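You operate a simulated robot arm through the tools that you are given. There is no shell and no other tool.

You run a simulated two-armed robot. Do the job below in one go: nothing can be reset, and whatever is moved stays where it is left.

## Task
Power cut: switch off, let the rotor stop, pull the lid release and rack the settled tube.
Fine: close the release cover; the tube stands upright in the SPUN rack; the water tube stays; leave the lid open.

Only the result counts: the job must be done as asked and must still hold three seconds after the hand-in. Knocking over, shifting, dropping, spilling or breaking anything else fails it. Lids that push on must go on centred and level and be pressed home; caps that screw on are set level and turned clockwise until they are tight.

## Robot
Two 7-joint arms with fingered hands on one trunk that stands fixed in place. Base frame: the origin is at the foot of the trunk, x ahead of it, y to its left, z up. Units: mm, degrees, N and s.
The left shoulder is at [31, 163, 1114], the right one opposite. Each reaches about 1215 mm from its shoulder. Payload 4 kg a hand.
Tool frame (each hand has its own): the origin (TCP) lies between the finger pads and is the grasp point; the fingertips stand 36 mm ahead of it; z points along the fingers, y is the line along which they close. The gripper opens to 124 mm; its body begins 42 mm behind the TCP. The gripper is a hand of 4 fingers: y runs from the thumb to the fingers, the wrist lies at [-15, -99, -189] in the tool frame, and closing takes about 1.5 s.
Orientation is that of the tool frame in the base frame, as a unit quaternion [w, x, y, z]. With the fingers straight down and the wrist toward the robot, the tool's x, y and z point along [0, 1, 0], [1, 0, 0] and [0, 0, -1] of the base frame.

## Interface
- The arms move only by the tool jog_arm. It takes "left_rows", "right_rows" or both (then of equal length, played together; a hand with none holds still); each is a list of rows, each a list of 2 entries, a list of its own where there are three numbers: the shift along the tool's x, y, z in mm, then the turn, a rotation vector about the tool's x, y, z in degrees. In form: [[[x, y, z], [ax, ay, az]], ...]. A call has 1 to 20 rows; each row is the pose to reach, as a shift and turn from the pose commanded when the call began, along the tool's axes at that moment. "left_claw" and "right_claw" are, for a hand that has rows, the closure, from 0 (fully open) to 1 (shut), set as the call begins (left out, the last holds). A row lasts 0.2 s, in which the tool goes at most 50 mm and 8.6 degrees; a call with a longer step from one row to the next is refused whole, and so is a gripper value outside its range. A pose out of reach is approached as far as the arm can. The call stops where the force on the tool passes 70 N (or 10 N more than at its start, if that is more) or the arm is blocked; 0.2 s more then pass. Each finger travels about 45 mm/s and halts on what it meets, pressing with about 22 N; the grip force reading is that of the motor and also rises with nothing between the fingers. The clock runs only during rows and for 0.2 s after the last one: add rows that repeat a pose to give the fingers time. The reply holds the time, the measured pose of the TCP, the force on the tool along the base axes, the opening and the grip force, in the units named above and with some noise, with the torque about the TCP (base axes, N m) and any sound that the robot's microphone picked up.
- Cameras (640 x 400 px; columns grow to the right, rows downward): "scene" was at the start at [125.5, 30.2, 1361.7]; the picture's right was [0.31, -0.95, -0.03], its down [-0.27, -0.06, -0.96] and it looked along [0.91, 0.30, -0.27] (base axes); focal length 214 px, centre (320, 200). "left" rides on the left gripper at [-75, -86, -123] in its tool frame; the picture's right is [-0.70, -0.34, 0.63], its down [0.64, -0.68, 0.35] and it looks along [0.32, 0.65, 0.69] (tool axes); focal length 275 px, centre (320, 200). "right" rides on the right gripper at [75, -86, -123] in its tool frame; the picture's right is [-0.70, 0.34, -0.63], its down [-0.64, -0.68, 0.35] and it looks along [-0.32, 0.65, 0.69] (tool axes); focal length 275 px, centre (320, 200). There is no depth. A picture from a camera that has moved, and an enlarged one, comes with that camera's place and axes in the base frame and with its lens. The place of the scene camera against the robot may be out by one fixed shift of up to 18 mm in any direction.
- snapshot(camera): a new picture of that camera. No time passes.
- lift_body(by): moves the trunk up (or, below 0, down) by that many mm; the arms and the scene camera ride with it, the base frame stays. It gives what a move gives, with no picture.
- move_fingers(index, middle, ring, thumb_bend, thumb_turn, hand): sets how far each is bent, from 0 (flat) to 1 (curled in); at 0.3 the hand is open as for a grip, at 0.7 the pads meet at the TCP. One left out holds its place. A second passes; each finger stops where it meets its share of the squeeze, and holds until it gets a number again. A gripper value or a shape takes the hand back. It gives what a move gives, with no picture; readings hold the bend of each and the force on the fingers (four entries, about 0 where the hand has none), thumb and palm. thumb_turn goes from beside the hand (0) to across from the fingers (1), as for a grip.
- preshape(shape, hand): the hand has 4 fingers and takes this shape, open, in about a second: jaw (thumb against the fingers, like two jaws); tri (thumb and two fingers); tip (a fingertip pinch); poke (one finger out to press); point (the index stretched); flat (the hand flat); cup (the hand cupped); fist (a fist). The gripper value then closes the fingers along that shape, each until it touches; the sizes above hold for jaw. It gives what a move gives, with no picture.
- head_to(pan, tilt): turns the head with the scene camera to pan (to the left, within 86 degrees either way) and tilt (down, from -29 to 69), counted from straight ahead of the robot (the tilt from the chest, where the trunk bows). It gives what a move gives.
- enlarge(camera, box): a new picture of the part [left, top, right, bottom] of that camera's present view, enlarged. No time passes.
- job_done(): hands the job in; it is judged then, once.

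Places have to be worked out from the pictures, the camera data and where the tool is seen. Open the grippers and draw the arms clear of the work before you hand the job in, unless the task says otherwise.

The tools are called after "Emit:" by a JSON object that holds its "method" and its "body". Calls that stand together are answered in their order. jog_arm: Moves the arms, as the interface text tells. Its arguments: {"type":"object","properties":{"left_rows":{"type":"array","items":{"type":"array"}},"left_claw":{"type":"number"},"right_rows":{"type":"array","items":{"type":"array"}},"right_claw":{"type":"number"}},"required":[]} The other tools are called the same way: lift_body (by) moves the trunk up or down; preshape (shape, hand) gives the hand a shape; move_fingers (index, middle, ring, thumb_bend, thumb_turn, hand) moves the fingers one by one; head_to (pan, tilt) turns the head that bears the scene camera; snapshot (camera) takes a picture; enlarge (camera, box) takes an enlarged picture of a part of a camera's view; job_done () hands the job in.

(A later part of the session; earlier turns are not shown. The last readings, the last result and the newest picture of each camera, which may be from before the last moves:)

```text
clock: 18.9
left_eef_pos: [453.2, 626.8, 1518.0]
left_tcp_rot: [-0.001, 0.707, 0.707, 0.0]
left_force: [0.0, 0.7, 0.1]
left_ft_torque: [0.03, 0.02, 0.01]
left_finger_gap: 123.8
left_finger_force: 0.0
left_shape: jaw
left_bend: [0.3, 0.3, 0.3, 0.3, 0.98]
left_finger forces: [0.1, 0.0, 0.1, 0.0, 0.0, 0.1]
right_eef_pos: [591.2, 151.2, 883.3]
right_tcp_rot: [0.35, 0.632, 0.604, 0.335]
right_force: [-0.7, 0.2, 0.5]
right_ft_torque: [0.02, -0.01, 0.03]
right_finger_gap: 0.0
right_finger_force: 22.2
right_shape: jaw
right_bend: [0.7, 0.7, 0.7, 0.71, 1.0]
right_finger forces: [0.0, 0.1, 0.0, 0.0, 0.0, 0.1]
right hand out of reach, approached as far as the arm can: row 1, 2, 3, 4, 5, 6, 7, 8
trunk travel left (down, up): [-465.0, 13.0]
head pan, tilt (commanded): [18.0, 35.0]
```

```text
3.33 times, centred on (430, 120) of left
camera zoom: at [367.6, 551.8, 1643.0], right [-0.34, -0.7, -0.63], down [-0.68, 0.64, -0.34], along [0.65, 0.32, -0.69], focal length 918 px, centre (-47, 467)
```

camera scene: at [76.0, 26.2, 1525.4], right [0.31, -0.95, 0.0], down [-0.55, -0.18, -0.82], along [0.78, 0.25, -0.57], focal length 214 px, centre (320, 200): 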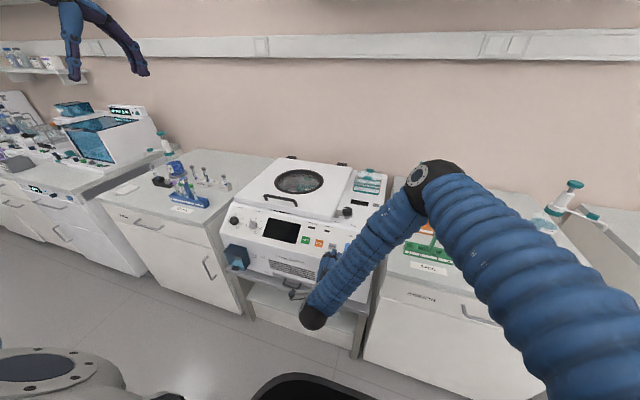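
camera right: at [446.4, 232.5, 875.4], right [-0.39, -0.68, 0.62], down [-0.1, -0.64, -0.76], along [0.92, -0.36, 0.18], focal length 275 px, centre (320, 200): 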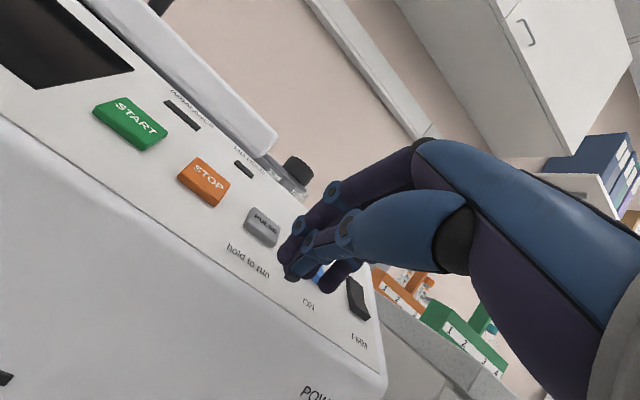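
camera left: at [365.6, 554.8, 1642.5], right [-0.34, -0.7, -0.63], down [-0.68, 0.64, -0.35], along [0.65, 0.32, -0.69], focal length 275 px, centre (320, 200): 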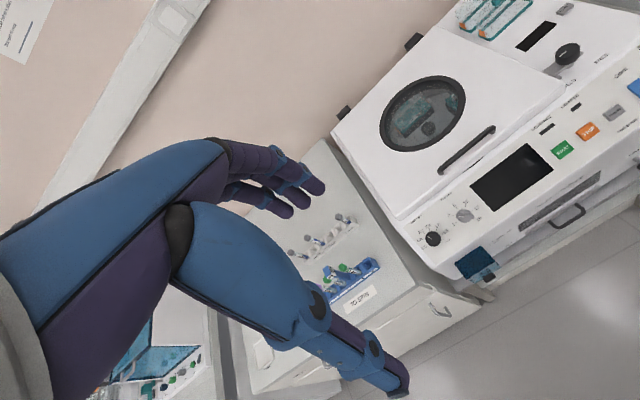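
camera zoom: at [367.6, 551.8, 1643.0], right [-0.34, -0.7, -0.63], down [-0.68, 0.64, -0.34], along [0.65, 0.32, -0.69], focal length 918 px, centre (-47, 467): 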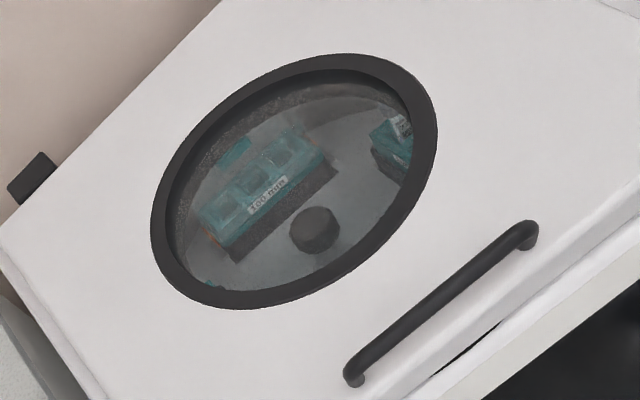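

This orientation bends the wrist past its limit, so the hand drifted. I draw it back up and return to the straight-down orientation, where a stretched index points forward by itself.

Emit:
{"method": "jog_arm", "body": {"right_rows": [[[0, 10, -30], [8, 0, 0]], [[0, 25, -60], [16, 0, 0]], [[0, 45, -80], [24, 0, 0]], [[0, 65, -86], [32, 0, 0]], [[0, 85, -86], [40, 0, 0]], [[0, 105, -86], [48, 0, 0]], [[0, 125, -86], [56, 0, 0]], [[0, 125, -86], [63, 0, 0]], [[0, 125, -86], [63, 0, 0]]]}}

Emit:
{"method": "move_fingers", "body": {"hand": "right", "index": 0, "middle": 1, "ring": 1, "thumb_bend": 0.3, "thumb_turn": 1}}

Emit:
{"method": "snapshot", "body": {"camera": "right"}}

Emit:
{"method": "snapshot", "body": {"camera": "scene"}}

```text
clock: 20.9
left_eef_pos: [451.1, 630.6, 1518.5]
left_tcp_rot: [0.0, 0.707, 0.707, -0.001]
left_force: [-0.2, -0.8, -0.6]
left_ft_torque: [0.0, -0.03, -0.02]
left_finger_gap: 123.9
left_finger_force: 0.1
left_shape: jaw
left_bend: [0.3, 0.3, 0.3, 0.3, 0.98]
left_finger forces: [0.0, 0.0, 0.0, 0.1, 0.1, 0.1]
right_eef_pos: [588.6, 152.5, 1035.3]
right_tcp_rot: [-0.03, 0.723, 0.69, -0.03]
right_force: [-0.5, -0.4, -0.4]
right_ft_torque: [-0.03, -0.03, 0.02]
right_finger_gap: 0.0
right_finger_force: 21.8
right_shape: jaw
right_bend: [0.7, 0.7, 0.7, 0.71, 1.0]
right_finger forces: [0.0, 0.0, 0.0, 0.1, 0.0, 0.0]
trunk travel left (down, up): [-465.0, 13.0]
head pan, tilt (commanded): [18.0, 35.0]
```

```text
clock: 21.9
left_eef_pos: [450.5, 629.0, 1518.3]
left_tcp_rot: [-0.001, 0.707, 0.707, 0.0]
left_force: [0.4, 0.7, 0.7]
left_ft_torque: [0.01, 0.01, -0.01]
left_finger_gap: 123.9
left_finger_force: 0.1
left_shape: jaw
left_bend: [0.3, 0.3, 0.3, 0.3, 0.98]
left_finger forces: [0.0, 0.0, 0.0, 0.1, 0.1, 0.0]
right_eef_pos: [588.1, 151.3, 1037.4]
right_tcp_rot: [-0.031, 0.722, 0.691, -0.031]
right_force: [0.6, -0.1, -0.6]
right_ft_torque: [-0.01, 0.02, -0.02]
right_finger_gap: 174.9
right_finger_force: 0.0
right_shape: fingers
right_bend: [0.0, 1.0, 1.0, 0.3, 0.98]
right_finger forces: [0.0, 0.0, 0.1, 0.1, 0.1, 0.0]
trunk travel left (down, up): [-465.0, 13.0]
head pan, tilt (commanded): [18.0, 35.0]
```

```text
taken
camera right: at [517.8, 231.6, 1166.2], right [0.36, -0.71, 0.6], down [-0.74, -0.61, -0.28], along [0.57, -0.34, -0.74], focal length 275 px, centre (320, 200)
```

right: 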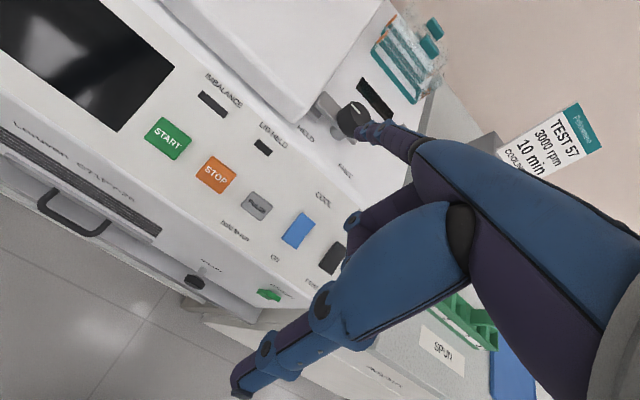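

```text
taken
camera scene: at [74.0, 28.9, 1525.4], right [0.31, -0.95, 0.0], down [-0.55, -0.18, -0.82], along [0.78, 0.25, -0.57], focal length 214 px, centre (320, 200)
```

scene: 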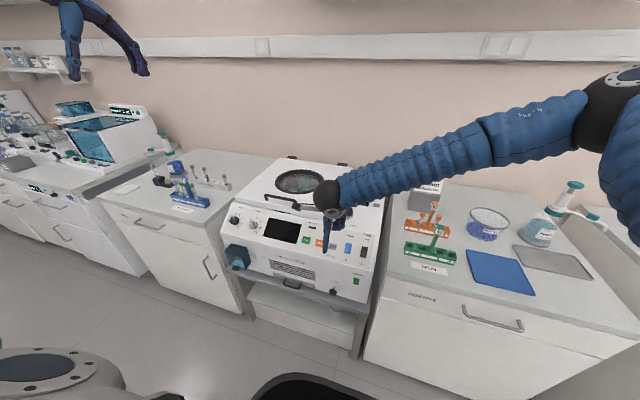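

The commanded pose follows the real one. With a straight-down hand the stretched index sticks forward about 90 mm, so I bring its tip to about 35 mm in front of the rocker's upper half.

Emit:
{"method": "jog_arm", "body": {"right_rows": [[[-32, -30, 10], [-5, 0, -0.6]], [[-64, -60, 25], [-10, 0, -1.2]], [[-95, -75, 60], [-15, 0, -1.8]], [[-126, -75, 95], [-20, 0, -2.5]], [[-126, -72, 140], [-20, 0, -2.5]], [[-126, -70, 185], [-20, 0, -2.5]], [[-126, -67, 230], [-20, 0, -2.5]], [[-126, -65, 270], [-20, 0, -2.5]], [[-126, -63, 307], [-20, 0, -2.5]], [[-126, -63, 307], [-20, 0, -2.5]]]}}

Emit:
{"method": "snapshot", "body": {"camera": "right"}}

Emit:
{"method": "snapshot", "body": {"camera": "scene"}}

Emit:
{"method": "enlarge", "body": {"camera": "left", "box": [360, 60, 500, 180]}}

```text
clock: 24.1
left_eef_pos: [450.4, 628.1, 1519.2]
left_tcp_rot: [0.0, 0.707, 0.707, 0.0]
left_force: [-0.2, -0.5, 0.1]
left_ft_torque: [0.02, -0.05, -0.01]
left_finger_gap: 123.7
left_finger_force: 0.1
left_shape: jaw
left_bend: [0.3, 0.3, 0.3, 0.3, 0.98]
left_finger forces: [0.0, 0.0, 0.1, 0.0, 0.0, 0.0]
right_eef_pos: [495.0, 28.7, 734.5]
right_tcp_rot: [0.094, 0.702, 0.7, 0.092]
right_force: [-0.3, -0.7, 0.3]
right_ft_torque: [0.02, -0.01, 0.0]
right_finger_gap: 175.0
right_finger_force: 0.0
right_shape: fingers
right_bend: [0.0, 1.0, 1.0, 0.3, 0.98]
right_finger forces: [0.0, 0.1, 0.0, 0.0, 0.0, 0.0]
trunk travel left (down, up): [-465.0, 13.0]
head pan, tilt (commanded): [18.0, 35.0]
```

```text
taken
camera right: at [380.7, 105.5, 831.0], right [0.16, -0.69, 0.7], down [-0.57, -0.65, -0.51], along [0.81, -0.32, -0.5], focal length 275 px, centre (320, 200)
```

right: 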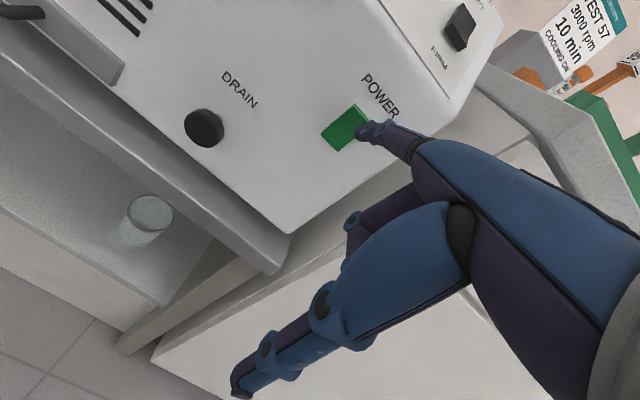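

```text
taken
camera scene: at [74.0, 27.6, 1525.5], right [0.31, -0.95, 0.0], down [-0.55, -0.18, -0.82], along [0.78, 0.25, -0.57], focal length 214 px, centre (320, 200)
```

scene: 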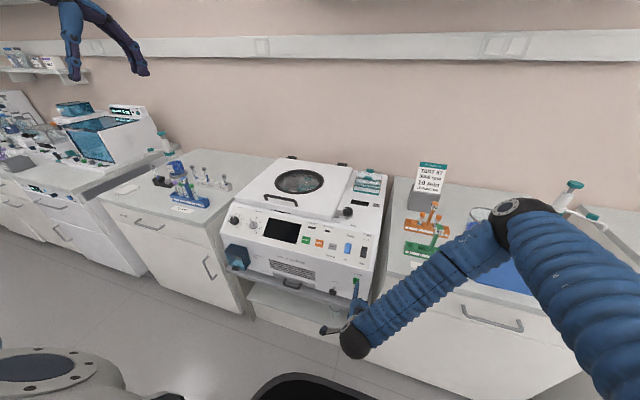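

```text
3.33 times, centred on (430, 120) of left
camera zoom: at [365.3, 553.4, 1643.1], right [-0.34, -0.7, -0.63], down [-0.68, 0.64, -0.35], along [0.65, 0.32, -0.69], focal length 918 px, centre (-47, 467)
```

zoom: 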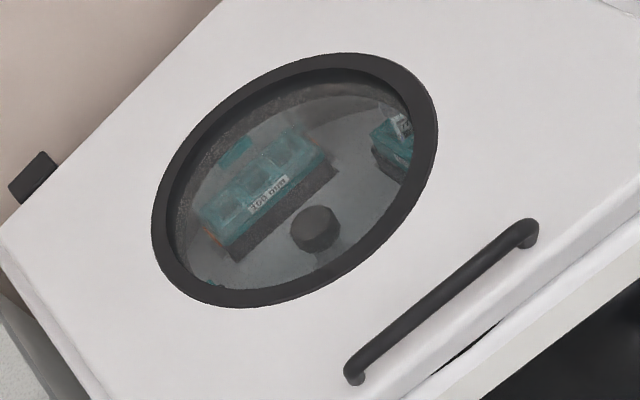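

The pose was reached. I enlarge the fingertip and rocker to align them.

Emit:
{"method": "enlarge", "body": {"camera": "right", "box": [290, 70, 450, 190]}}

Emit:
{"method": "enlarge", "body": {"camera": "scene", "box": [300, 240, 400, 340]}}

```text
3.33 times, centred on (370, 130) of right
camera zoom: at [380.7, 105.5, 831.0], right [0.16, -0.69, 0.7], down [-0.57, -0.65, -0.51], along [0.81, -0.32, -0.5], focal length 918 px, centre (153, 433)
```

zoom: 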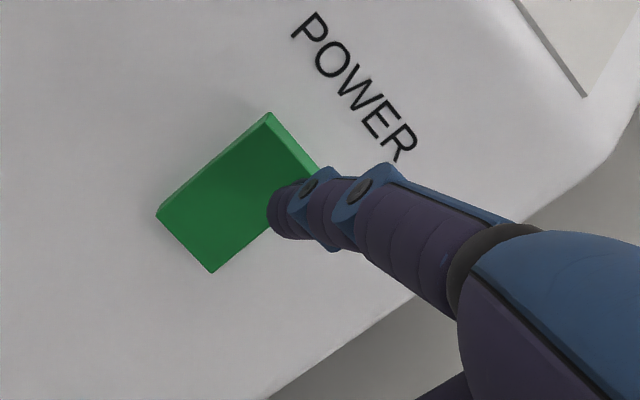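

```text
4.00 times, centred on (350, 290) of scene
camera zoom: at [74.0, 27.6, 1525.5], right [0.31, -0.95, 0.0], down [-0.55, -0.18, -0.82], along [0.78, 0.25, -0.57], focal length 858 px, centre (200, -160)
```

zoom: 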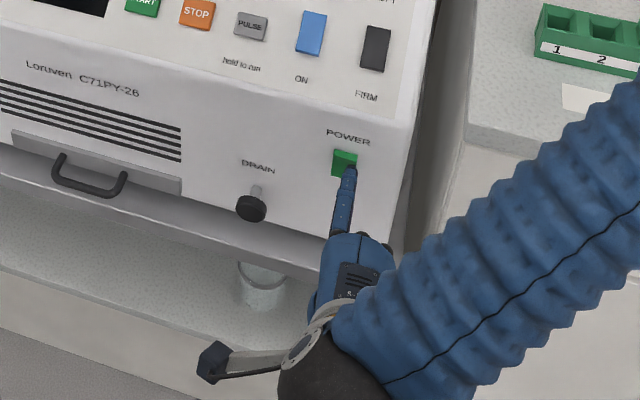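

The fingertip is at roughly (603, 47, 767), a few mm from the rocker's raised upper half (y≈50, z≈770). I shift it up slightly and press forward in small steps.

Emit:
{"method": "jog_arm", "body": {"right_rows": [[[3, 1, -4], [0, 0, 0]], [[3, 4, -3], [0, 0, 0]], [[3, 7, -2.4], [0, 0, 0]], [[3, 10, -1.6], [0, 0, 0]], [[3, 13, -0.8], [0, 0, 0]], [[3, 16, 0], [0, 0, 0]]]}}

Emit:
{"method": "enlarge", "body": {"camera": "right", "box": [290, 70, 450, 190]}}

```text
clock: 25.5
left_eef_pos: [445.3, 629.7, 1521.5]
left_tcp_rot: [0.001, 0.707, 0.707, 0.002]
left_force: [-0.1, -0.1, 0.1]
left_ft_torque: [0.01, -0.02, -0.01]
left_finger_gap: 123.6
left_finger_force: 0.0
left_shape: jaw
left_bend: [0.3, 0.3, 0.3, 0.3, 0.98]
left_finger forces: [0.1, 0.0, 0.1, 0.0, 0.1, 0.0]
right_eef_pos: [503.9, 34.5, 742.0]
right_tcp_rot: [0.094, 0.7, 0.702, 0.092]
right_force: [-64.5, 0.3, 26.3]
right_ft_torque: [0.19, -5.24, 0.6]
right_finger_gap: 172.6
right_finger_force: 33.9
right_shape: fingers
right_bend: [0.01, 1.0, 1.0, 0.3, 0.98]
right_finger forces: [67.5, 0.0, 0.0, 0.1, 0.0, 0.1]
trunk travel left (down, up): [-465.0, 13.0]
head pan, tilt (commanded): [18.0, 35.0]
```

```text
3.33 times, centred on (370, 130) of right
camera zoom: at [388.5, 110.0, 838.4], right [0.16, -0.69, 0.7], down [-0.57, -0.65, -0.51], along [0.81, -0.32, -0.5], focal length 918 px, centre (153, 433)
```

zoom: 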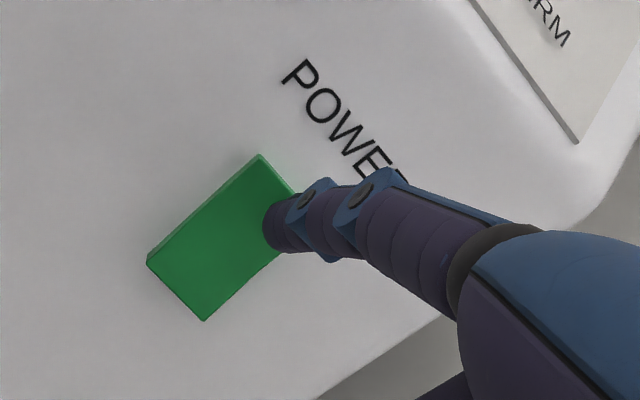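

Contact was made with about 65 N. I back off and look at how the rocker sits now.

Emit:
{"method": "jog_arm", "body": {"right_rows": [[[0, -20, -5], [0, 0, 0]], [[0, -55, -15], [0, 0, 0]], [[0, -90, -24], [0, 0, 0]], [[0, -90, -24], [0, 0, 0]]]}}

Emit:
{"method": "enlarge", "body": {"camera": "right", "box": [290, 30, 450, 150]}}

Emit:
{"method": "enlarge", "body": {"camera": "scene", "box": [300, 240, 400, 340]}}

```text
clock: 26.5
left_eef_pos: [452.0, 629.0, 1517.3]
left_tcp_rot: [0.001, 0.707, 0.707, 0.0]
left_force: [0.6, -0.1, -0.4]
left_ft_torque: [-0.01, -0.02, -0.05]
left_finger_gap: 123.9
left_finger_force: 0.1
left_shape: jaw
left_bend: [0.3, 0.3, 0.3, 0.3, 0.98]
left_finger forces: [0.1, 0.0, 0.0, 0.0, 0.1, 0.1]
right_eef_pos: [417.3, 32.5, 739.5]
right_tcp_rot: [0.094, 0.702, 0.7, 0.091]
right_force: [-0.4, -0.2, 1.3]
right_ft_torque: [0.01, 0.0, 0.0]
right_finger_gap: 174.9
right_finger_force: 0.0
right_shape: fingers
right_bend: [0.0, 1.0, 1.0, 0.3, 0.98]
right_finger forces: [0.1, 0.1, 0.0, 0.0, 0.1, 0.0]
trunk travel left (down, up): [-465.0, 13.0]
head pan, tilt (commanded): [18.0, 35.0]
```

```text
3.33 times, centred on (370, 90) of right
camera zoom: at [303.2, 108.5, 834.8], right [0.16, -0.69, 0.7], down [-0.57, -0.65, -0.51], along [0.81, -0.32, -0.5], focal length 918 px, centre (153, 567)
```

zoom: 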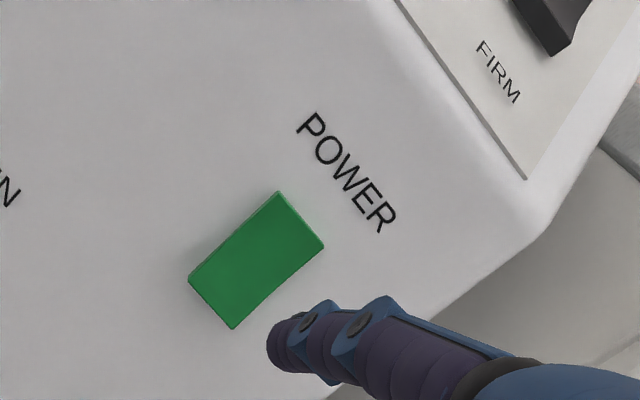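

```text
4.00 times, centred on (350, 290) of scene
camera zoom: at [74.9, 28.5, 1525.4], right [0.31, -0.95, 0.0], down [-0.55, -0.18, -0.82], along [0.78, 0.25, -0.57], focal length 858 px, centre (200, -160)
```

zoom: 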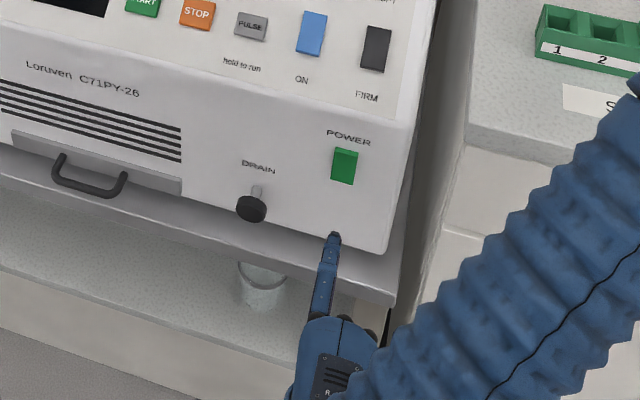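

I enlarge the rocker once more to confirm it flipped.

Emit:
{"method": "enlarge", "body": {"camera": "right", "box": [325, 68, 385, 118]}}

Emit:
{"method": "enlarge", "body": {"camera": "scene", "box": [370, 265, 400, 295]}}

Emit:
{"method": "enlarge", "body": {"camera": "left", "box": [360, 60, 500, 180]}}

```text
8.00 times, centred on (355, 93) of right
camera zoom: at [303.2, 108.5, 834.8], right [0.16, -0.69, 0.7], down [-0.57, -0.65, -0.51], along [0.81, -0.32, -0.5], focal length 2202 px, centre (40, 1056)
```

zoom: 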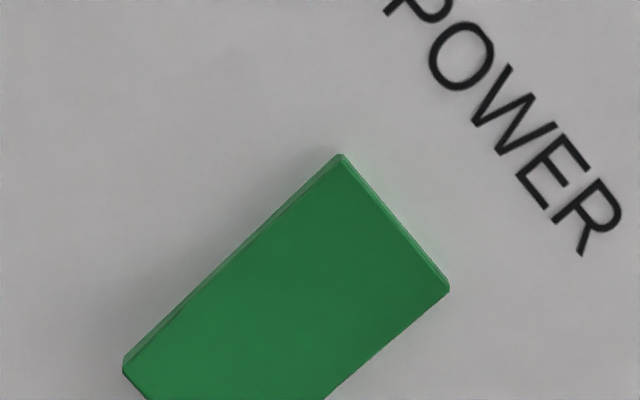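

```text
13.33 times, centred on (385, 280) of scene
camera zoom: at [74.9, 28.5, 1525.4], right [0.31, -0.95, 0.0], down [-0.55, -0.18, -0.82], along [0.78, 0.25, -0.57], focal length 2860 px, centre (-547, -867)
```

zoom: 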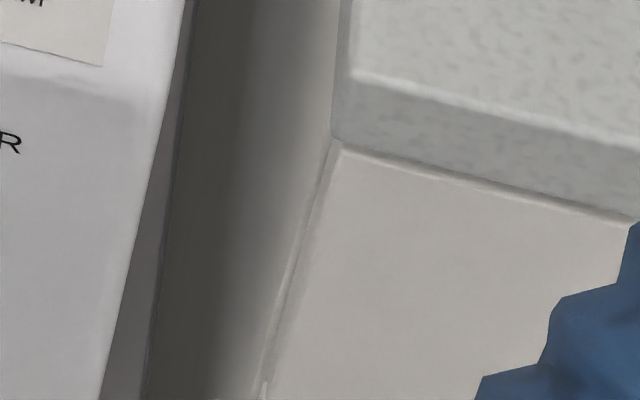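

```text
3.33 times, centred on (430, 120) of left
camera zoom: at [366.3, 554.3, 1642.4], right [-0.34, -0.7, -0.63], down [-0.68, 0.64, -0.35], along [0.65, 0.32, -0.69], focal length 918 px, centre (-47, 467)
```

zoom: 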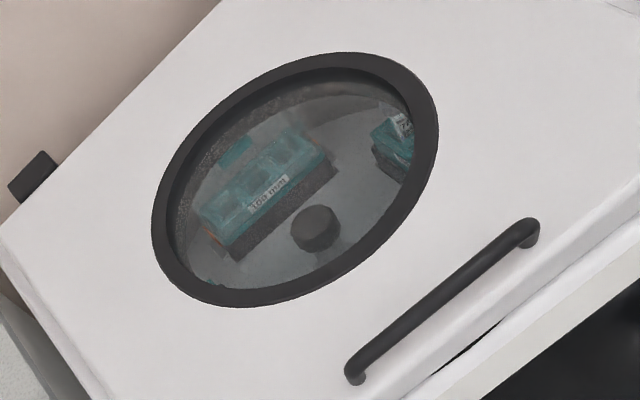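

The rocker's top is now flush, so POWER is off. Next I bring the left hand down in front of the blue release cover (about (600, 610, 705)) to look at it closely.

Emit:
{"method": "jog_arm", "body": {"left_rows": [[[-5, -2, 46], [0, 0, 0]], [[-10, -4, 92], [0, 0, 0]], [[-15, -6, 138], [0, 0, 0]], [[-20, -8, 184], [0, 0, 0]], [[-25, -10, 230], [0, 0, 0]], [[-30, -12, 276], [0, 0, 0]], [[-35, -14, 322], [0, 0, 0]], [[-40, -16, 368], [0, 0, 0]], [[-45, -18, 414], [0, 0, 0]], [[-50, -20, 460], [0, 0, 0]], [[-55, -22, 506], [0, 0, 0]], [[-60, -24, 552], [0, 0, 0]], [[-65, -26, 598], [0, 0, 0]], [[-70, -28, 640], [0, 0, 0]]]}}

Emit:
{"method": "snapshot", "body": {"camera": "left"}}

Emit:
{"method": "snapshot", "body": {"camera": "scene"}}

```text
clock: 29.5
left_eef_pos: [422.5, 555.2, 880.5]
left_tcp_rot: [0.0, 0.707, 0.707, -0.001]
left_force: [-0.2, -0.6, -0.3]
left_ft_torque: [0.01, -0.01, 0.01]
left_finger_gap: 124.0
left_finger_force: 0.1
left_shape: jaw
left_bend: [0.3, 0.3, 0.3, 0.3, 0.98]
left_finger forces: [0.0, 0.1, 0.1, 0.0, 0.1, 0.0]
right_eef_pos: [417.1, 32.7, 739.8]
right_tcp_rot: [0.094, 0.702, 0.7, 0.091]
right_force: [0.5, 0.7, 0.6]
right_ft_torque: [0.0, -0.03, -0.02]
right_finger_gap: 175.1
right_finger_force: 0.0
right_shape: fingers
right_bend: [0.0, 1.0, 1.0, 0.3, 0.98]
right_finger forces: [0.0, 0.1, 0.0, 0.0, 0.0, 0.0]
trunk travel left (down, up): [-465.0, 13.0]
head pan, tilt (commanded): [18.0, 35.0]
```

```text
taken
camera left: at [336.9, 482.7, 1003.4], right [-0.34, -0.7, -0.63], down [-0.68, 0.64, -0.35], along [0.65, 0.32, -0.69], focal length 275 px, centre (320, 200)
```

left: 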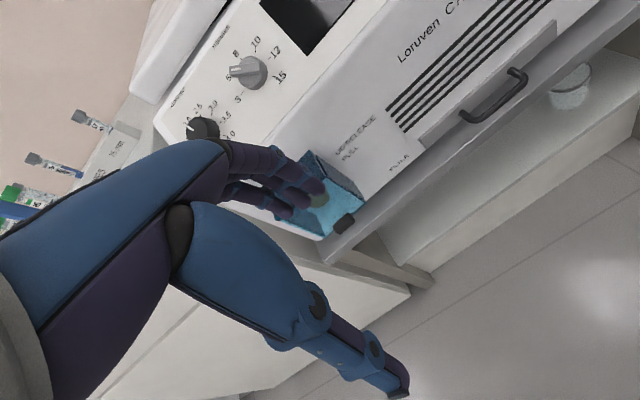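

```text
taken
camera scene: at [74.0, 28.8, 1525.4], right [0.31, -0.95, 0.0], down [-0.55, -0.18, -0.82], along [0.78, 0.25, -0.57], focal length 214 px, centre (320, 200)
```

scene: 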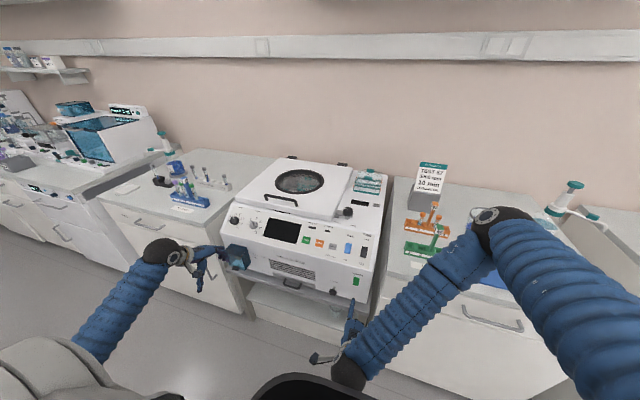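

The fingers hide the cover. I shift the left hand 90 mm to the left and slightly up to see it freely.

Emit:
{"method": "jog_arm", "body": {"left_rows": [[[45, 0, -10], [0, 0, 0]], [[90, 0, -20], [0, 0, 0]], [[90, 0, -20], [0, 0, 0]]]}}

Emit:
{"method": "snapshot", "body": {"camera": "left"}}

Emit:
{"method": "enlarge", "body": {"camera": "left", "box": [280, 120, 480, 270]}}

```text
clock: 30.3
left_eef_pos: [421.6, 648.3, 898.2]
left_tcp_rot: [0.0, 0.707, 0.708, 0.0]
left_force: [0.5, 0.2, 0.0]
left_ft_torque: [0.0, 0.0, -0.01]
left_finger_gap: 123.9
left_finger_force: 0.0
left_shape: jaw
left_bend: [0.3, 0.3, 0.3, 0.3, 0.98]
left_finger forces: [0.1, 0.1, 0.0, 0.0, 0.1, 0.1]
right_eef_pos: [416.4, 31.9, 738.9]
right_tcp_rot: [0.094, 0.702, 0.7, 0.091]
right_force: [0.6, -0.3, 0.1]
right_ft_torque: [0.02, -0.03, -0.02]
right_finger_gap: 175.0
right_finger_force: 0.1
right_shape: fingers
right_bend: [0.0, 1.0, 1.0, 0.3, 0.98]
right_finger forces: [0.0, 0.0, 0.0, 0.0, 0.0, 0.1]
trunk travel left (down, up): [-465.0, 13.0]
head pan, tilt (commanded): [18.0, 35.0]
```

```text
taken
camera left: at [336.9, 574.1, 1023.1], right [-0.34, -0.7, -0.63], down [-0.68, 0.64, -0.35], along [0.65, 0.32, -0.69], focal length 275 px, centre (320, 200)
```

left: 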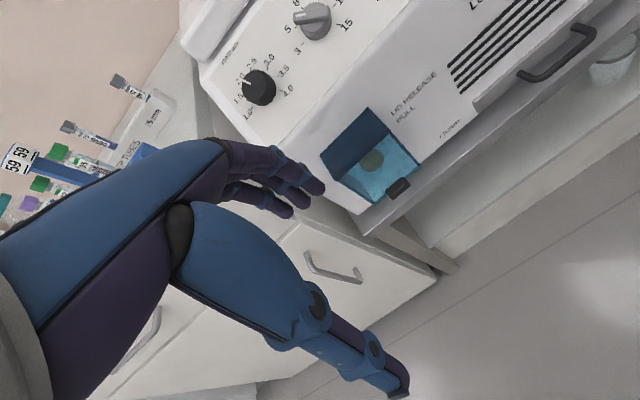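

```text
2.67 times, centred on (380, 195) of left
camera zoom: at [336.9, 574.1, 1023.1], right [-0.34, -0.7, -0.63], down [-0.68, 0.64, -0.35], along [0.65, 0.32, -0.69], focal length 734 px, centre (160, 213)
```

zoom: 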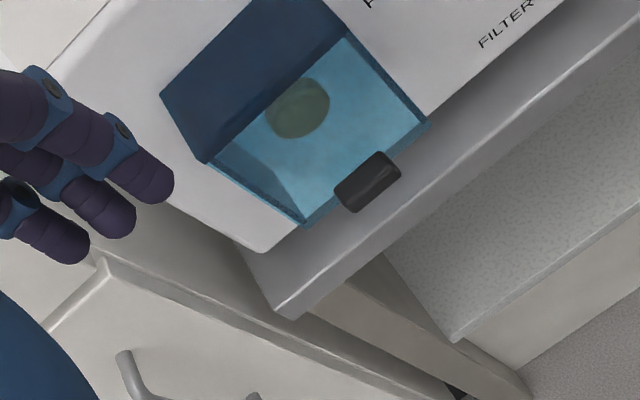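

The cover is a box about y 569–652, z 687–797, front at x≈570, with a black tab under its lower edge at (575, 612, 676) and a knob inside; it should hinge at the top. I shape the left hand to a stretched index and bring it below the tab from the front, tilted 30° so the finger is nearly level.

Emit:
{"method": "move_fingers", "body": {"hand": "left", "index": 0, "middle": 1, "ring": 1, "thumb_bend": 0.3, "thumb_turn": 1}}

Emit:
{"method": "jog_arm", "body": {"left_rows": [[[-5, -5, 40], [-7.5, 0, 0]], [[-10, -5, 84], [-15, 0, 0]], [[-15, -5, 128], [-22.5, 0, 0]], [[-20, -5, 172], [-30, 0, 0]], [[-20, -3, 216], [-30, 0, 0]], [[-20, 0, 260], [-30, 0, 0]], [[-20, 5, 304], [-30, 0, 0]], [[-20, 5, 304], [-30, 0, 0]]]}}

Emit:
{"method": "snapshot", "body": {"camera": "left"}}

Emit:
{"method": "snapshot", "body": {"camera": "scene"}}

```text
clock: 31.3
left_eef_pos: [423.2, 648.5, 899.4]
left_tcp_rot: [0.0, 0.708, 0.707, 0.0]
left_force: [-0.9, 0.7, 0.7]
left_ft_torque: [0.02, 0.01, -0.04]
left_finger_gap: 175.1
left_finger_force: 0.0
left_shape: fingers
left_bend: [0.0, 1.0, 1.0, 0.3, 0.97]
left_finger forces: [0.1, 0.1, 0.0, 0.1, 0.0, 0.1]
right_eef_pos: [417.1, 33.1, 738.4]
right_tcp_rot: [0.094, 0.703, 0.7, 0.091]
right_force: [-0.4, 1.0, -0.5]
right_ft_torque: [-0.03, -0.03, 0.02]
right_finger_gap: 175.3
right_finger_force: 0.1
right_shape: fingers
right_bend: [0.0, 1.0, 1.0, 0.3, 0.98]
right_finger forces: [0.0, 0.0, 0.0, 0.0, 0.0, 0.0]
trunk travel left (down, up): [-465.0, 13.0]
head pan, tilt (commanded): [18.0, 35.0]
```

```text
clock: 33.1
left_eef_pos: [426.6, 627.9, 593.9]
left_tcp_rot: [0.183, 0.683, 0.683, 0.184]
left_force: [-0.6, -0.4, -0.4]
left_ft_torque: [0.07, 0.02, 0.02]
left_finger_gap: 175.0
left_finger_force: 0.0
left_shape: fingers
left_bend: [0.0, 1.0, 1.0, 0.3, 0.97]
left_finger forces: [0.0, 0.0, 0.0, 0.1, 0.1, 0.0]
right_eef_pos: [417.2, 31.8, 739.1]
right_tcp_rot: [0.094, 0.701, 0.701, 0.092]
right_force: [-0.5, -0.1, 0.1]
right_ft_torque: [-0.01, 0.02, -0.01]
right_finger_gap: 175.1
right_finger_force: 0.0
right_shape: fingers
right_bend: [0.0, 1.0, 1.0, 0.3, 0.98]
right_finger forces: [0.1, 0.0, 0.1, 0.0, 0.0, 0.0]
trunk travel left (down, up): [-465.0, 13.0]
head pan, tilt (commanded): [18.0, 35.0]
```

```text
taken
camera left: at [291.5, 553.0, 659.2], right [0.03, -0.7, -0.72], down [-0.42, 0.64, -0.64], along [0.91, 0.32, -0.27], focal length 275 px, centre (320, 200)
```

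left: 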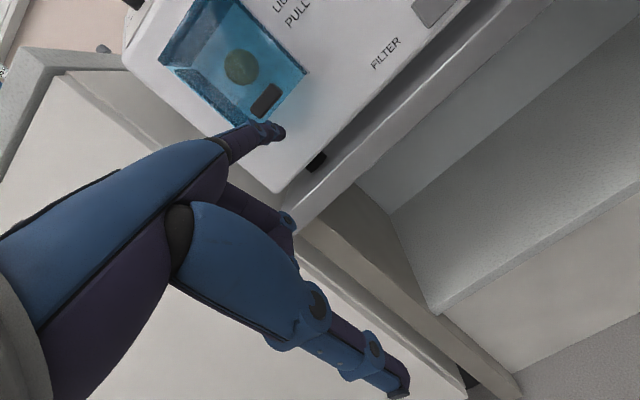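

```text
taken
camera scene: at [73.6, 28.3, 1525.5], right [0.31, -0.95, 0.0], down [-0.55, -0.18, -0.82], along [0.78, 0.25, -0.57], focal length 214 px, centre (320, 200)
```

scene: 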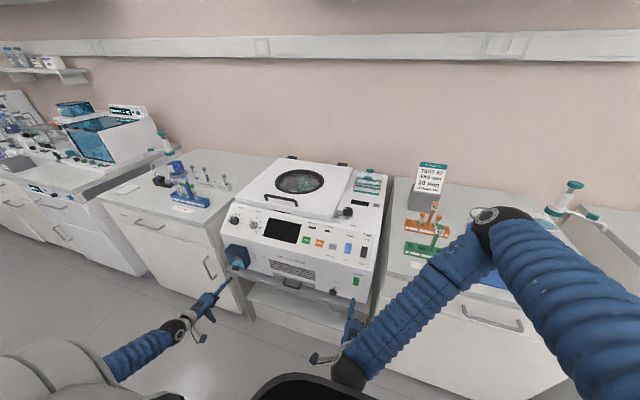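

Now the cover is seen from below and in front. I enlarge it to see how the tab is attached.

Emit:
{"method": "enlarge", "body": {"camera": "left", "box": [150, 0, 350, 150]}}

Emit:
{"method": "enlarge", "body": {"camera": "scene", "box": [170, 230, 270, 330]}}

```text
2.67 times, centred on (250, 75) of left
camera zoom: at [291.5, 553.0, 659.2], right [0.03, -0.7, -0.72], down [-0.42, 0.64, -0.64], along [0.91, 0.32, -0.27], focal length 734 px, centre (507, 533)
```

zoom: 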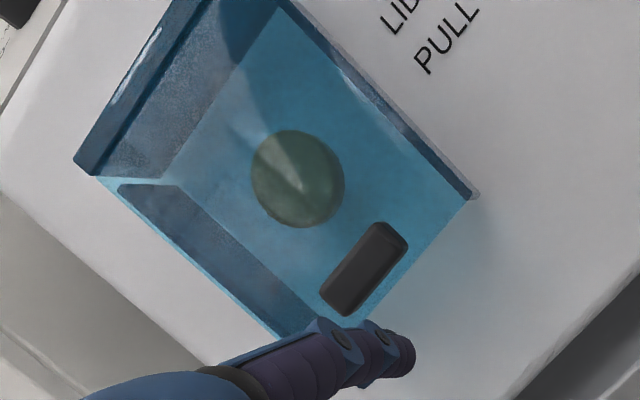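

```text
4.00 times, centred on (220, 280) of scene
camera zoom: at [73.6, 28.3, 1525.5], right [0.31, -0.95, 0.0], down [-0.55, -0.18, -0.82], along [0.78, 0.25, -0.57], focal length 858 px, centre (720, -120)
```

zoom: 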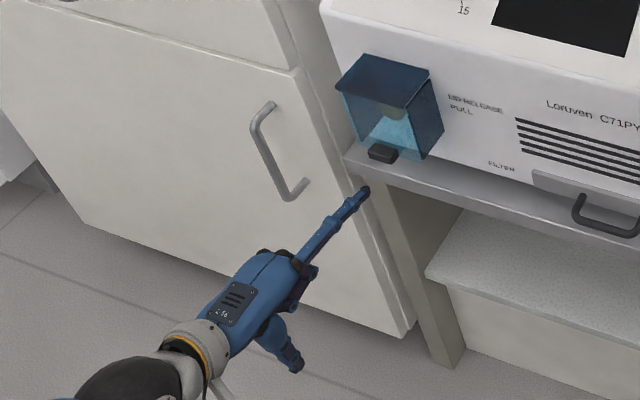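

The tab sits on the front panel at about (567, 612, 685); the panel is at x≈576 with its lower edge at z≈674. I slide the index under that edge to x≈590, z≈658, watching forces.

Emit:
{"method": "jog_arm", "body": {"left_rows": [[[0, 20, 10], [0, 0, 0]], [[0, 40, 20], [0, 0, 0]], [[0, 50, 26], [0, 0, 0]], [[0, 60.4, 31.4], [0, 0, 0]], [[0, 60.4, 31.4], [0, 0, 0]]]}}

Emit:
{"method": "snapshot", "body": {"camera": "left"}}

Emit:
{"method": "enlarge", "body": {"camera": "scene", "box": [190, 230, 290, 330]}}

```text
clock: 34.3
left_eef_pos: [494.9, 627.8, 596.9]
left_tcp_rot: [0.183, 0.682, 0.684, 0.184]
left_force: [-0.4, 0.2, -1.5]
left_ft_torque: [0.0, 0.09, 0.0]
left_finger_gap: 173.9
left_finger_force: 0.4
left_shape: fingers
left_bend: [0.01, 1.0, 1.0, 0.3, 0.97]
left_finger forces: [1.6, 0.0, 0.0, 0.1, 0.1, 0.0]
right_eef_pos: [417.3, 32.6, 740.7]
right_tcp_rot: [0.095, 0.702, 0.7, 0.091]
right_force: [-0.7, -0.9, -0.3]
right_ft_torque: [0.01, -0.01, 0.0]
right_finger_gap: 175.2
right_finger_force: 0.0
right_shape: fingers
right_bend: [0.0, 1.0, 1.0, 0.3, 0.98]
right_finger forces: [0.1, 0.0, 0.1, 0.0, 0.0, 0.0]
trunk travel left (down, up): [-465.0, 13.0]
head pan, tilt (commanded): [18.0, 35.0]
```

```text
taken
camera left: at [360.2, 553.7, 662.3], right [0.03, -0.7, -0.72], down [-0.42, 0.64, -0.64], along [0.91, 0.32, -0.28], focal length 275 px, centre (320, 200)
```

left: 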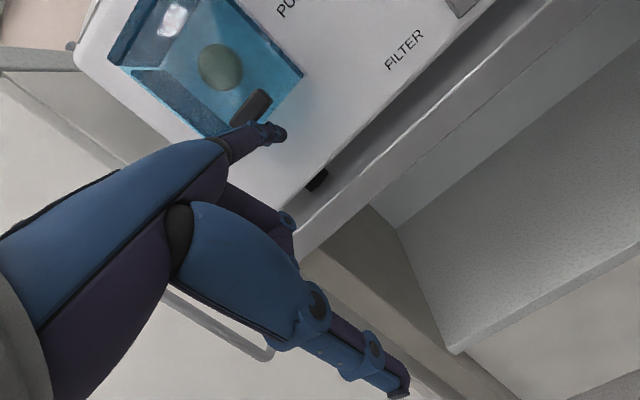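

```text
4.00 times, centred on (240, 280) of scene
camera zoom: at [73.8, 28.8, 1525.4], right [0.31, -0.95, 0.0], down [-0.55, -0.18, -0.82], along [0.78, 0.25, -0.57], focal length 858 px, centre (640, -120)
```

zoom: 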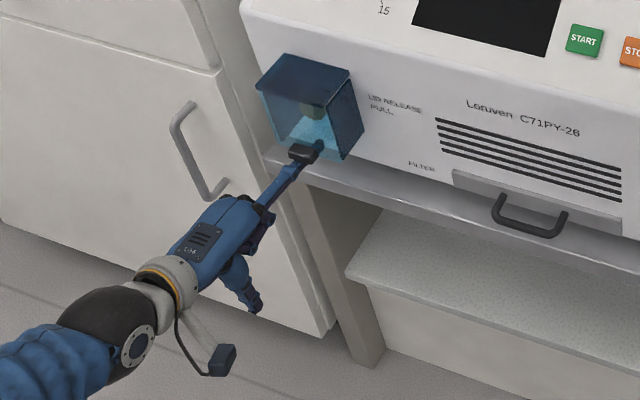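

Light contact with the cover. I now lift and draw the finger outward along an arc to swing the cover up.

Emit:
{"method": "jog_arm", "body": {"left_rows": [[[0, 0.5, -8.9], [0, 0, 0]], [[0, -4.4, -16.4], [0, 0, 0]], [[0, -15.2, -29.6], [0, 0, 0]], [[0, -22.4, -45.2], [0, 0, 0]], [[0, -27.3, -60.8], [0, 0, 0]]]}}

Emit:
{"method": "snapshot", "body": {"camera": "left"}}

Emit:
{"method": "enlarge", "body": {"camera": "scene", "box": [190, 230, 290, 330]}}

```text
clock: 35.5
left_eef_pos: [441.3, 628.4, 636.7]
left_tcp_rot: [0.184, 0.683, 0.683, 0.183]
left_force: [-0.5, 0.1, 0.0]
left_ft_torque: [0.03, 0.01, 0.02]
left_finger_gap: 174.2
left_finger_force: 0.3
left_shape: fingers
left_bend: [0.01, 1.0, 1.0, 0.3, 0.97]
left_finger forces: [0.8, 0.1, 0.0, 0.0, 0.0, 0.1]
right_eef_pos: [417.1, 32.4, 739.0]
right_tcp_rot: [0.095, 0.701, 0.701, 0.091]
right_force: [0.1, 0.3, 0.7]
right_ft_torque: [-0.02, -0.03, -0.01]
right_finger_gap: 175.1
right_finger_force: 0.2
right_shape: fingers
right_bend: [0.0, 1.0, 1.0, 0.3, 0.98]
right_finger forces: [0.0, 0.0, 0.0, 0.0, 0.0, 0.0]
trunk travel left (down, up): [-465.0, 13.0]
head pan, tilt (commanded): [18.0, 35.0]
```

```text
taken
camera left: at [306.3, 553.9, 701.6], right [0.03, -0.7, -0.72], down [-0.42, 0.64, -0.64], along [0.91, 0.32, -0.27], focal length 275 px, centre (320, 200)
```

left: 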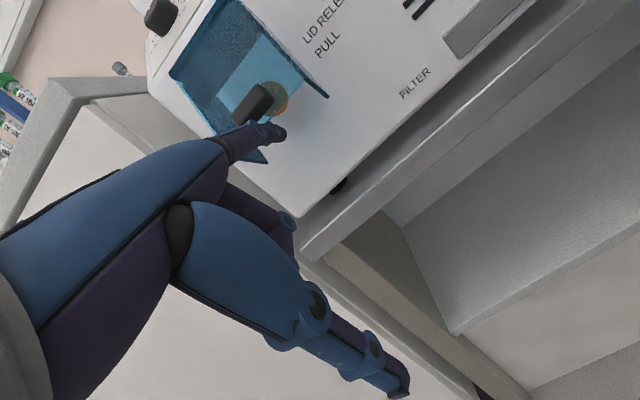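

```text
4.00 times, centred on (240, 280) of scene
camera zoom: at [73.7, 28.5, 1525.5], right [0.31, -0.95, 0.0], down [-0.55, -0.18, -0.82], along [0.78, 0.25, -0.57], focal length 858 px, centre (640, -120)
```

zoom: 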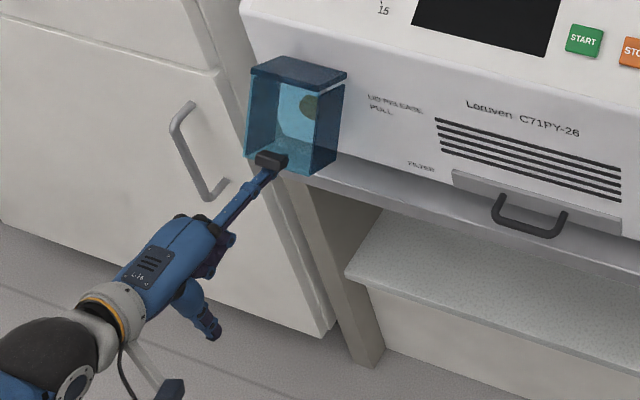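

The cover is swinging open about its top edge, riding on the finger. I continue along the arc.

Emit:
{"method": "jog_arm", "body": {"left_rows": [[[0, -5, -21.4], [0, 0, 0]], [[0, -5, -43.3], [0, 0, 0]], [[0, -1.4, -65.5], [0, 0, 0]], [[0, 6.1, -86.5], [0, 0, 0]], [[0, 17.1, -105.6], [0, 0, 0]]]}}

Emit:
{"method": "snapshot", "body": {"camera": "left"}}

Emit:
{"method": "enlarge", "body": {"camera": "scene", "box": [190, 230, 290, 330]}}

```text
clock: 36.7
left_eef_pos: [404.4, 628.6, 735.1]
left_tcp_rot: [0.184, 0.683, 0.683, 0.183]
left_force: [0.1, 0.0, -0.8]
left_ft_torque: [0.03, 0.05, -0.01]
left_finger_gap: 174.5
left_finger_force: 1.0
left_shape: fingers
left_bend: [0.0, 1.0, 1.0, 0.3, 0.97]
left_finger forces: [0.5, 0.1, 0.0, 0.0, 0.0, 0.1]
right_eef_pos: [416.6, 33.2, 739.8]
right_tcp_rot: [0.094, 0.702, 0.7, 0.091]
right_force: [0.0, -0.7, -0.2]
right_ft_torque: [0.01, -0.03, 0.01]
right_finger_gap: 175.1
right_finger_force: 0.0
right_shape: fingers
right_bend: [0.0, 1.0, 1.0, 0.3, 0.98]
right_finger forces: [0.0, 0.0, 0.0, 0.0, 0.0, 0.0]
trunk travel left (down, up): [-465.0, 13.0]
head pan, tilt (commanded): [18.0, 35.0]
```

```text
taken
camera left: at [268.4, 554.0, 801.1], right [0.03, -0.7, -0.72], down [-0.42, 0.64, -0.64], along [0.91, 0.32, -0.28], focal length 275 px, centre (320, 200)
```

left: 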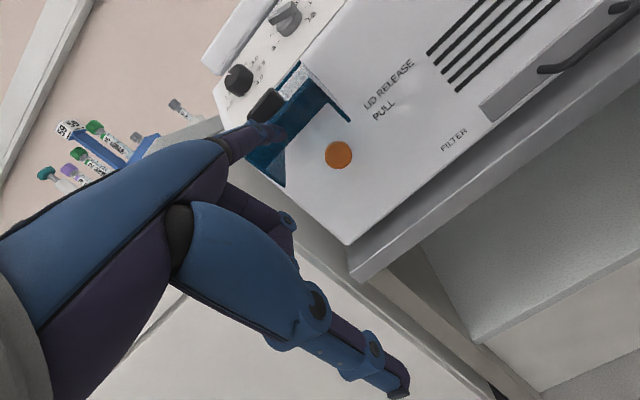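

```text
4.00 times, centred on (240, 280) of scene
camera zoom: at [74.0, 28.5, 1525.4], right [0.31, -0.95, 0.0], down [-0.55, -0.18, -0.82], along [0.78, 0.25, -0.57], focal length 858 px, centre (640, -120)
```

zoom: 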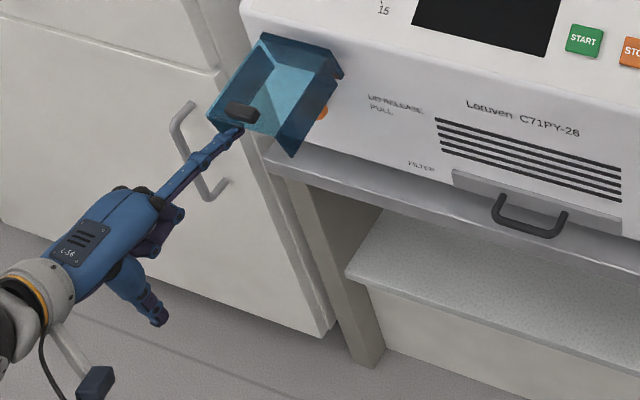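

The orange release knob is exposed. I push the cover on in small steps to find where it stays open.

Emit:
{"method": "jog_arm", "body": {"left_rows": [[[0, 6, -9], [0, 0, 0]], [[0, 13.6, -17.6], [0, 0, 0]], [[0, 22, -25], [0, 0, 0]]]}}

Emit:
{"method": "snapshot", "body": {"camera": "left"}}

Emit:
{"method": "enlarge", "body": {"camera": "scene", "box": [190, 220, 290, 320]}}

```text
clock: 37.5
left_eef_pos: [411.2, 629.4, 769.3]
left_tcp_rot: [0.183, 0.682, 0.684, 0.183]
left_force: [-0.2, -0.2, -0.1]
left_ft_torque: [-0.01, 0.07, 0.0]
left_finger_gap: 174.7
left_finger_force: 0.1
left_shape: fingers
left_bend: [0.0, 1.0, 1.0, 0.3, 0.97]
left_finger forces: [0.2, 0.0, 0.0, 0.0, 0.1, 0.1]
right_eef_pos: [418.0, 32.6, 738.5]
right_tcp_rot: [0.095, 0.702, 0.7, 0.09]
right_force: [0.0, -0.6, 0.8]
right_ft_torque: [-0.02, -0.03, -0.02]
right_finger_gap: 175.1
right_finger_force: 0.0
right_shape: fingers
right_bend: [0.0, 1.0, 1.0, 0.3, 0.98]
right_finger forces: [0.1, 0.0, 0.0, 0.1, 0.0, 0.0]
trunk travel left (down, up): [-465.0, 13.0]
head pan, tilt (commanded): [18.0, 35.0]
```

```text
taken
camera left: at [275.1, 554.7, 833.7], right [0.03, -0.7, -0.72], down [-0.42, 0.64, -0.64], along [0.91, 0.32, -0.27], focal length 275 px, centre (320, 200)
```

left: 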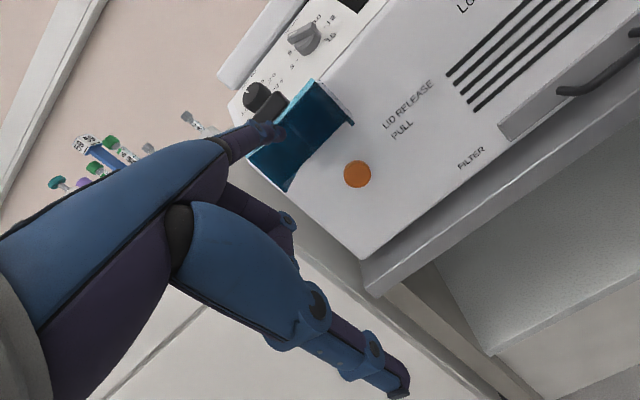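

```text
4.00 times, centred on (240, 270) of scene
camera zoom: at [74.1, 28.6, 1525.4], right [0.31, -0.95, 0.0], down [-0.55, -0.18, -0.82], along [0.78, 0.25, -0.57], focal length 858 px, centre (640, -80)
```

zoom: 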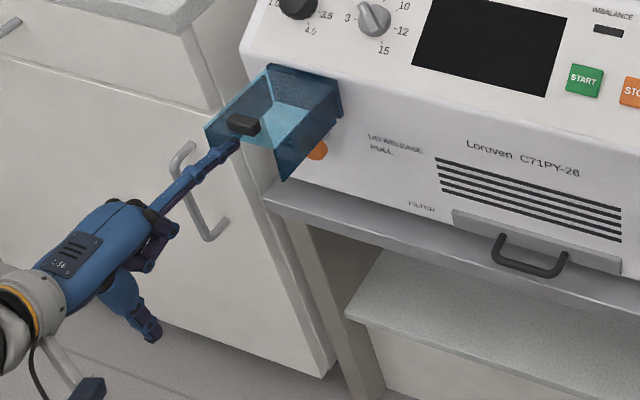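

Hardly any force yet, so I keep following the arc further back.

Emit:
{"method": "jog_arm", "body": {"left_rows": [[[0, 9, -8], [0, 0, 0]], [[0, 19, -14], [0, 0, 0]], [[0, 29, -19], [0, 0, 0]], [[0, 39, -24], [0, 0, 0]]]}}

Emit:
{"method": "snapshot", "body": {"camera": "left"}}

Emit:
{"method": "enlarge", "body": {"camera": "scene", "box": [190, 220, 290, 320]}}

```text
clock: 38.5
left_eef_pos: [431.8, 628.4, 809.1]
left_tcp_rot: [0.183, 0.683, 0.684, 0.182]
left_force: [-5.1, 0.3, -8.2]
left_ft_torque: [0.12, 0.51, -0.08]
left_finger_gap: 147.6
left_finger_force: 4.7
left_shape: fingers
left_bend: [0.2, 1.0, 1.0, 0.3, 0.97]
left_finger forces: [9.3, 0.0, 0.0, 0.0, 0.0, 0.1]
right_eef_pos: [416.4, 33.3, 739.8]
right_tcp_rot: [0.095, 0.702, 0.7, 0.091]
right_force: [-0.1, -0.3, 0.9]
right_ft_torque: [-0.01, -0.01, 0.0]
right_finger_gap: 174.7
right_finger_force: 0.0
right_shape: fingers
right_bend: [0.0, 1.0, 1.0, 0.3, 0.98]
right_finger forces: [0.1, 0.0, 0.0, 0.1, 0.0, 0.0]
trunk travel left (down, up): [-465.0, 13.0]
head pan, tilt (commanded): [18.0, 35.0]
```

```text
taken
camera left: at [296.5, 554.2, 873.5], right [0.03, -0.7, -0.72], down [-0.42, 0.64, -0.64], along [0.91, 0.32, -0.28], focal length 275 px, centre (320, 200)
```

left: 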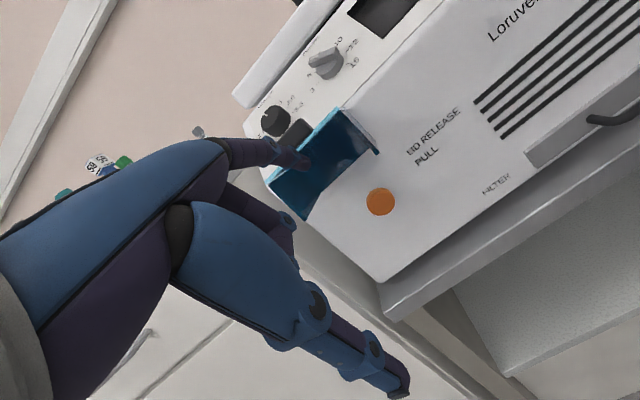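

```text
4.00 times, centred on (240, 270) of scene
camera zoom: at [73.9, 29.0, 1525.4], right [0.31, -0.95, 0.0], down [-0.55, -0.18, -0.82], along [0.78, 0.25, -0.57], focal length 858 px, centre (640, -80)
```

zoom: 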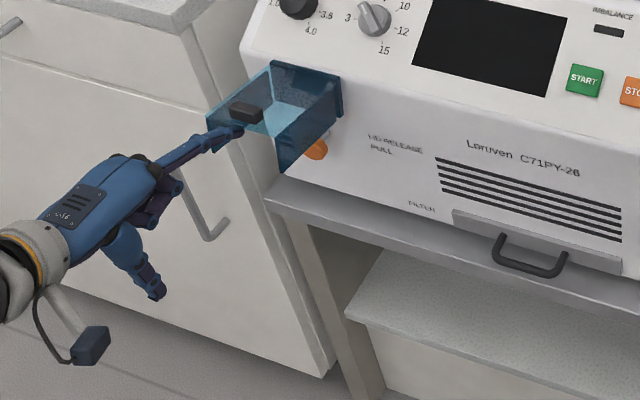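

The cover met its stop (9 N on the finger). I lower the finger a little to see whether the cover stays open by itself.

Emit:
{"method": "jog_arm", "body": {"left_rows": [[[0, -10, 10], [0, 0, 0]], [[0, -25, 30], [0, 0, 0]], [[0, -45, 50], [0, 0, 0]], [[0, -45, 50], [0, 0, 0]]]}}

Emit:
{"method": "snapshot", "body": {"camera": "left"}}

Emit:
{"method": "enlarge", "body": {"camera": "scene", "box": [190, 220, 290, 320]}}

```text
clock: 39.5
left_eef_pos: [418.2, 628.9, 743.3]
left_tcp_rot: [0.183, 0.683, 0.683, 0.183]
left_force: [0.2, 0.6, 0.0]
left_ft_torque: [-0.01, -0.03, 0.0]
left_finger_gap: 174.8
left_finger_force: 0.0
left_shape: fingers
left_bend: [0.0, 1.0, 1.0, 0.3, 0.97]
left_finger forces: [0.0, 0.1, 0.0, 0.0, 0.0, 0.1]
right_eef_pos: [416.3, 33.0, 738.6]
right_tcp_rot: [0.094, 0.702, 0.7, 0.09]
right_force: [-0.8, 0.2, -0.8]
right_ft_torque: [0.0, 0.02, 0.01]
right_finger_gap: 175.2
right_finger_force: 0.0
right_shape: fingers
right_bend: [0.0, 1.0, 1.0, 0.3, 0.98]
right_finger forces: [0.0, 0.0, 0.0, 0.0, 0.0, 0.1]
trunk travel left (down, up): [-465.0, 13.0]
head pan, tilt (commanded): [18.0, 35.0]
```

```text
taken
camera left: at [283.1, 553.8, 808.4], right [0.03, -0.7, -0.72], down [-0.42, 0.64, -0.64], along [0.91, 0.32, -0.27], focal length 275 px, centre (320, 200)
```

left: 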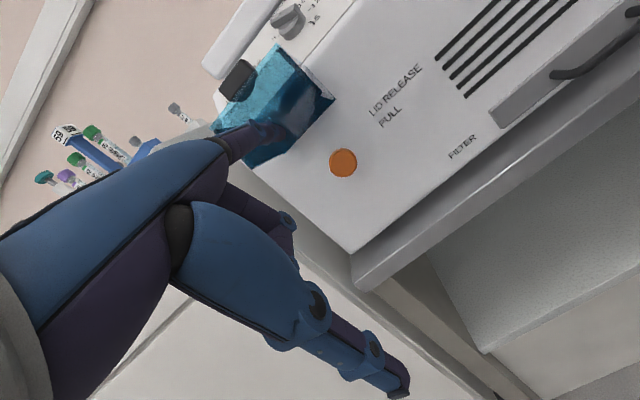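

```text
4.00 times, centred on (240, 270) of scene
camera zoom: at [74.2, 28.5, 1525.4], right [0.31, -0.95, 0.0], down [-0.55, -0.18, -0.82], along [0.78, 0.25, -0.57], focal length 858 px, centre (640, -80)
```

zoom: 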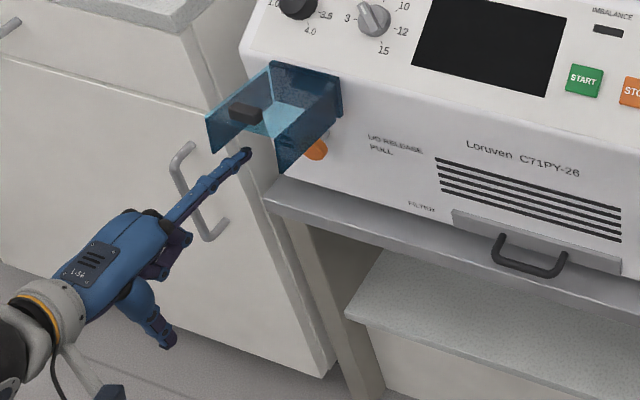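

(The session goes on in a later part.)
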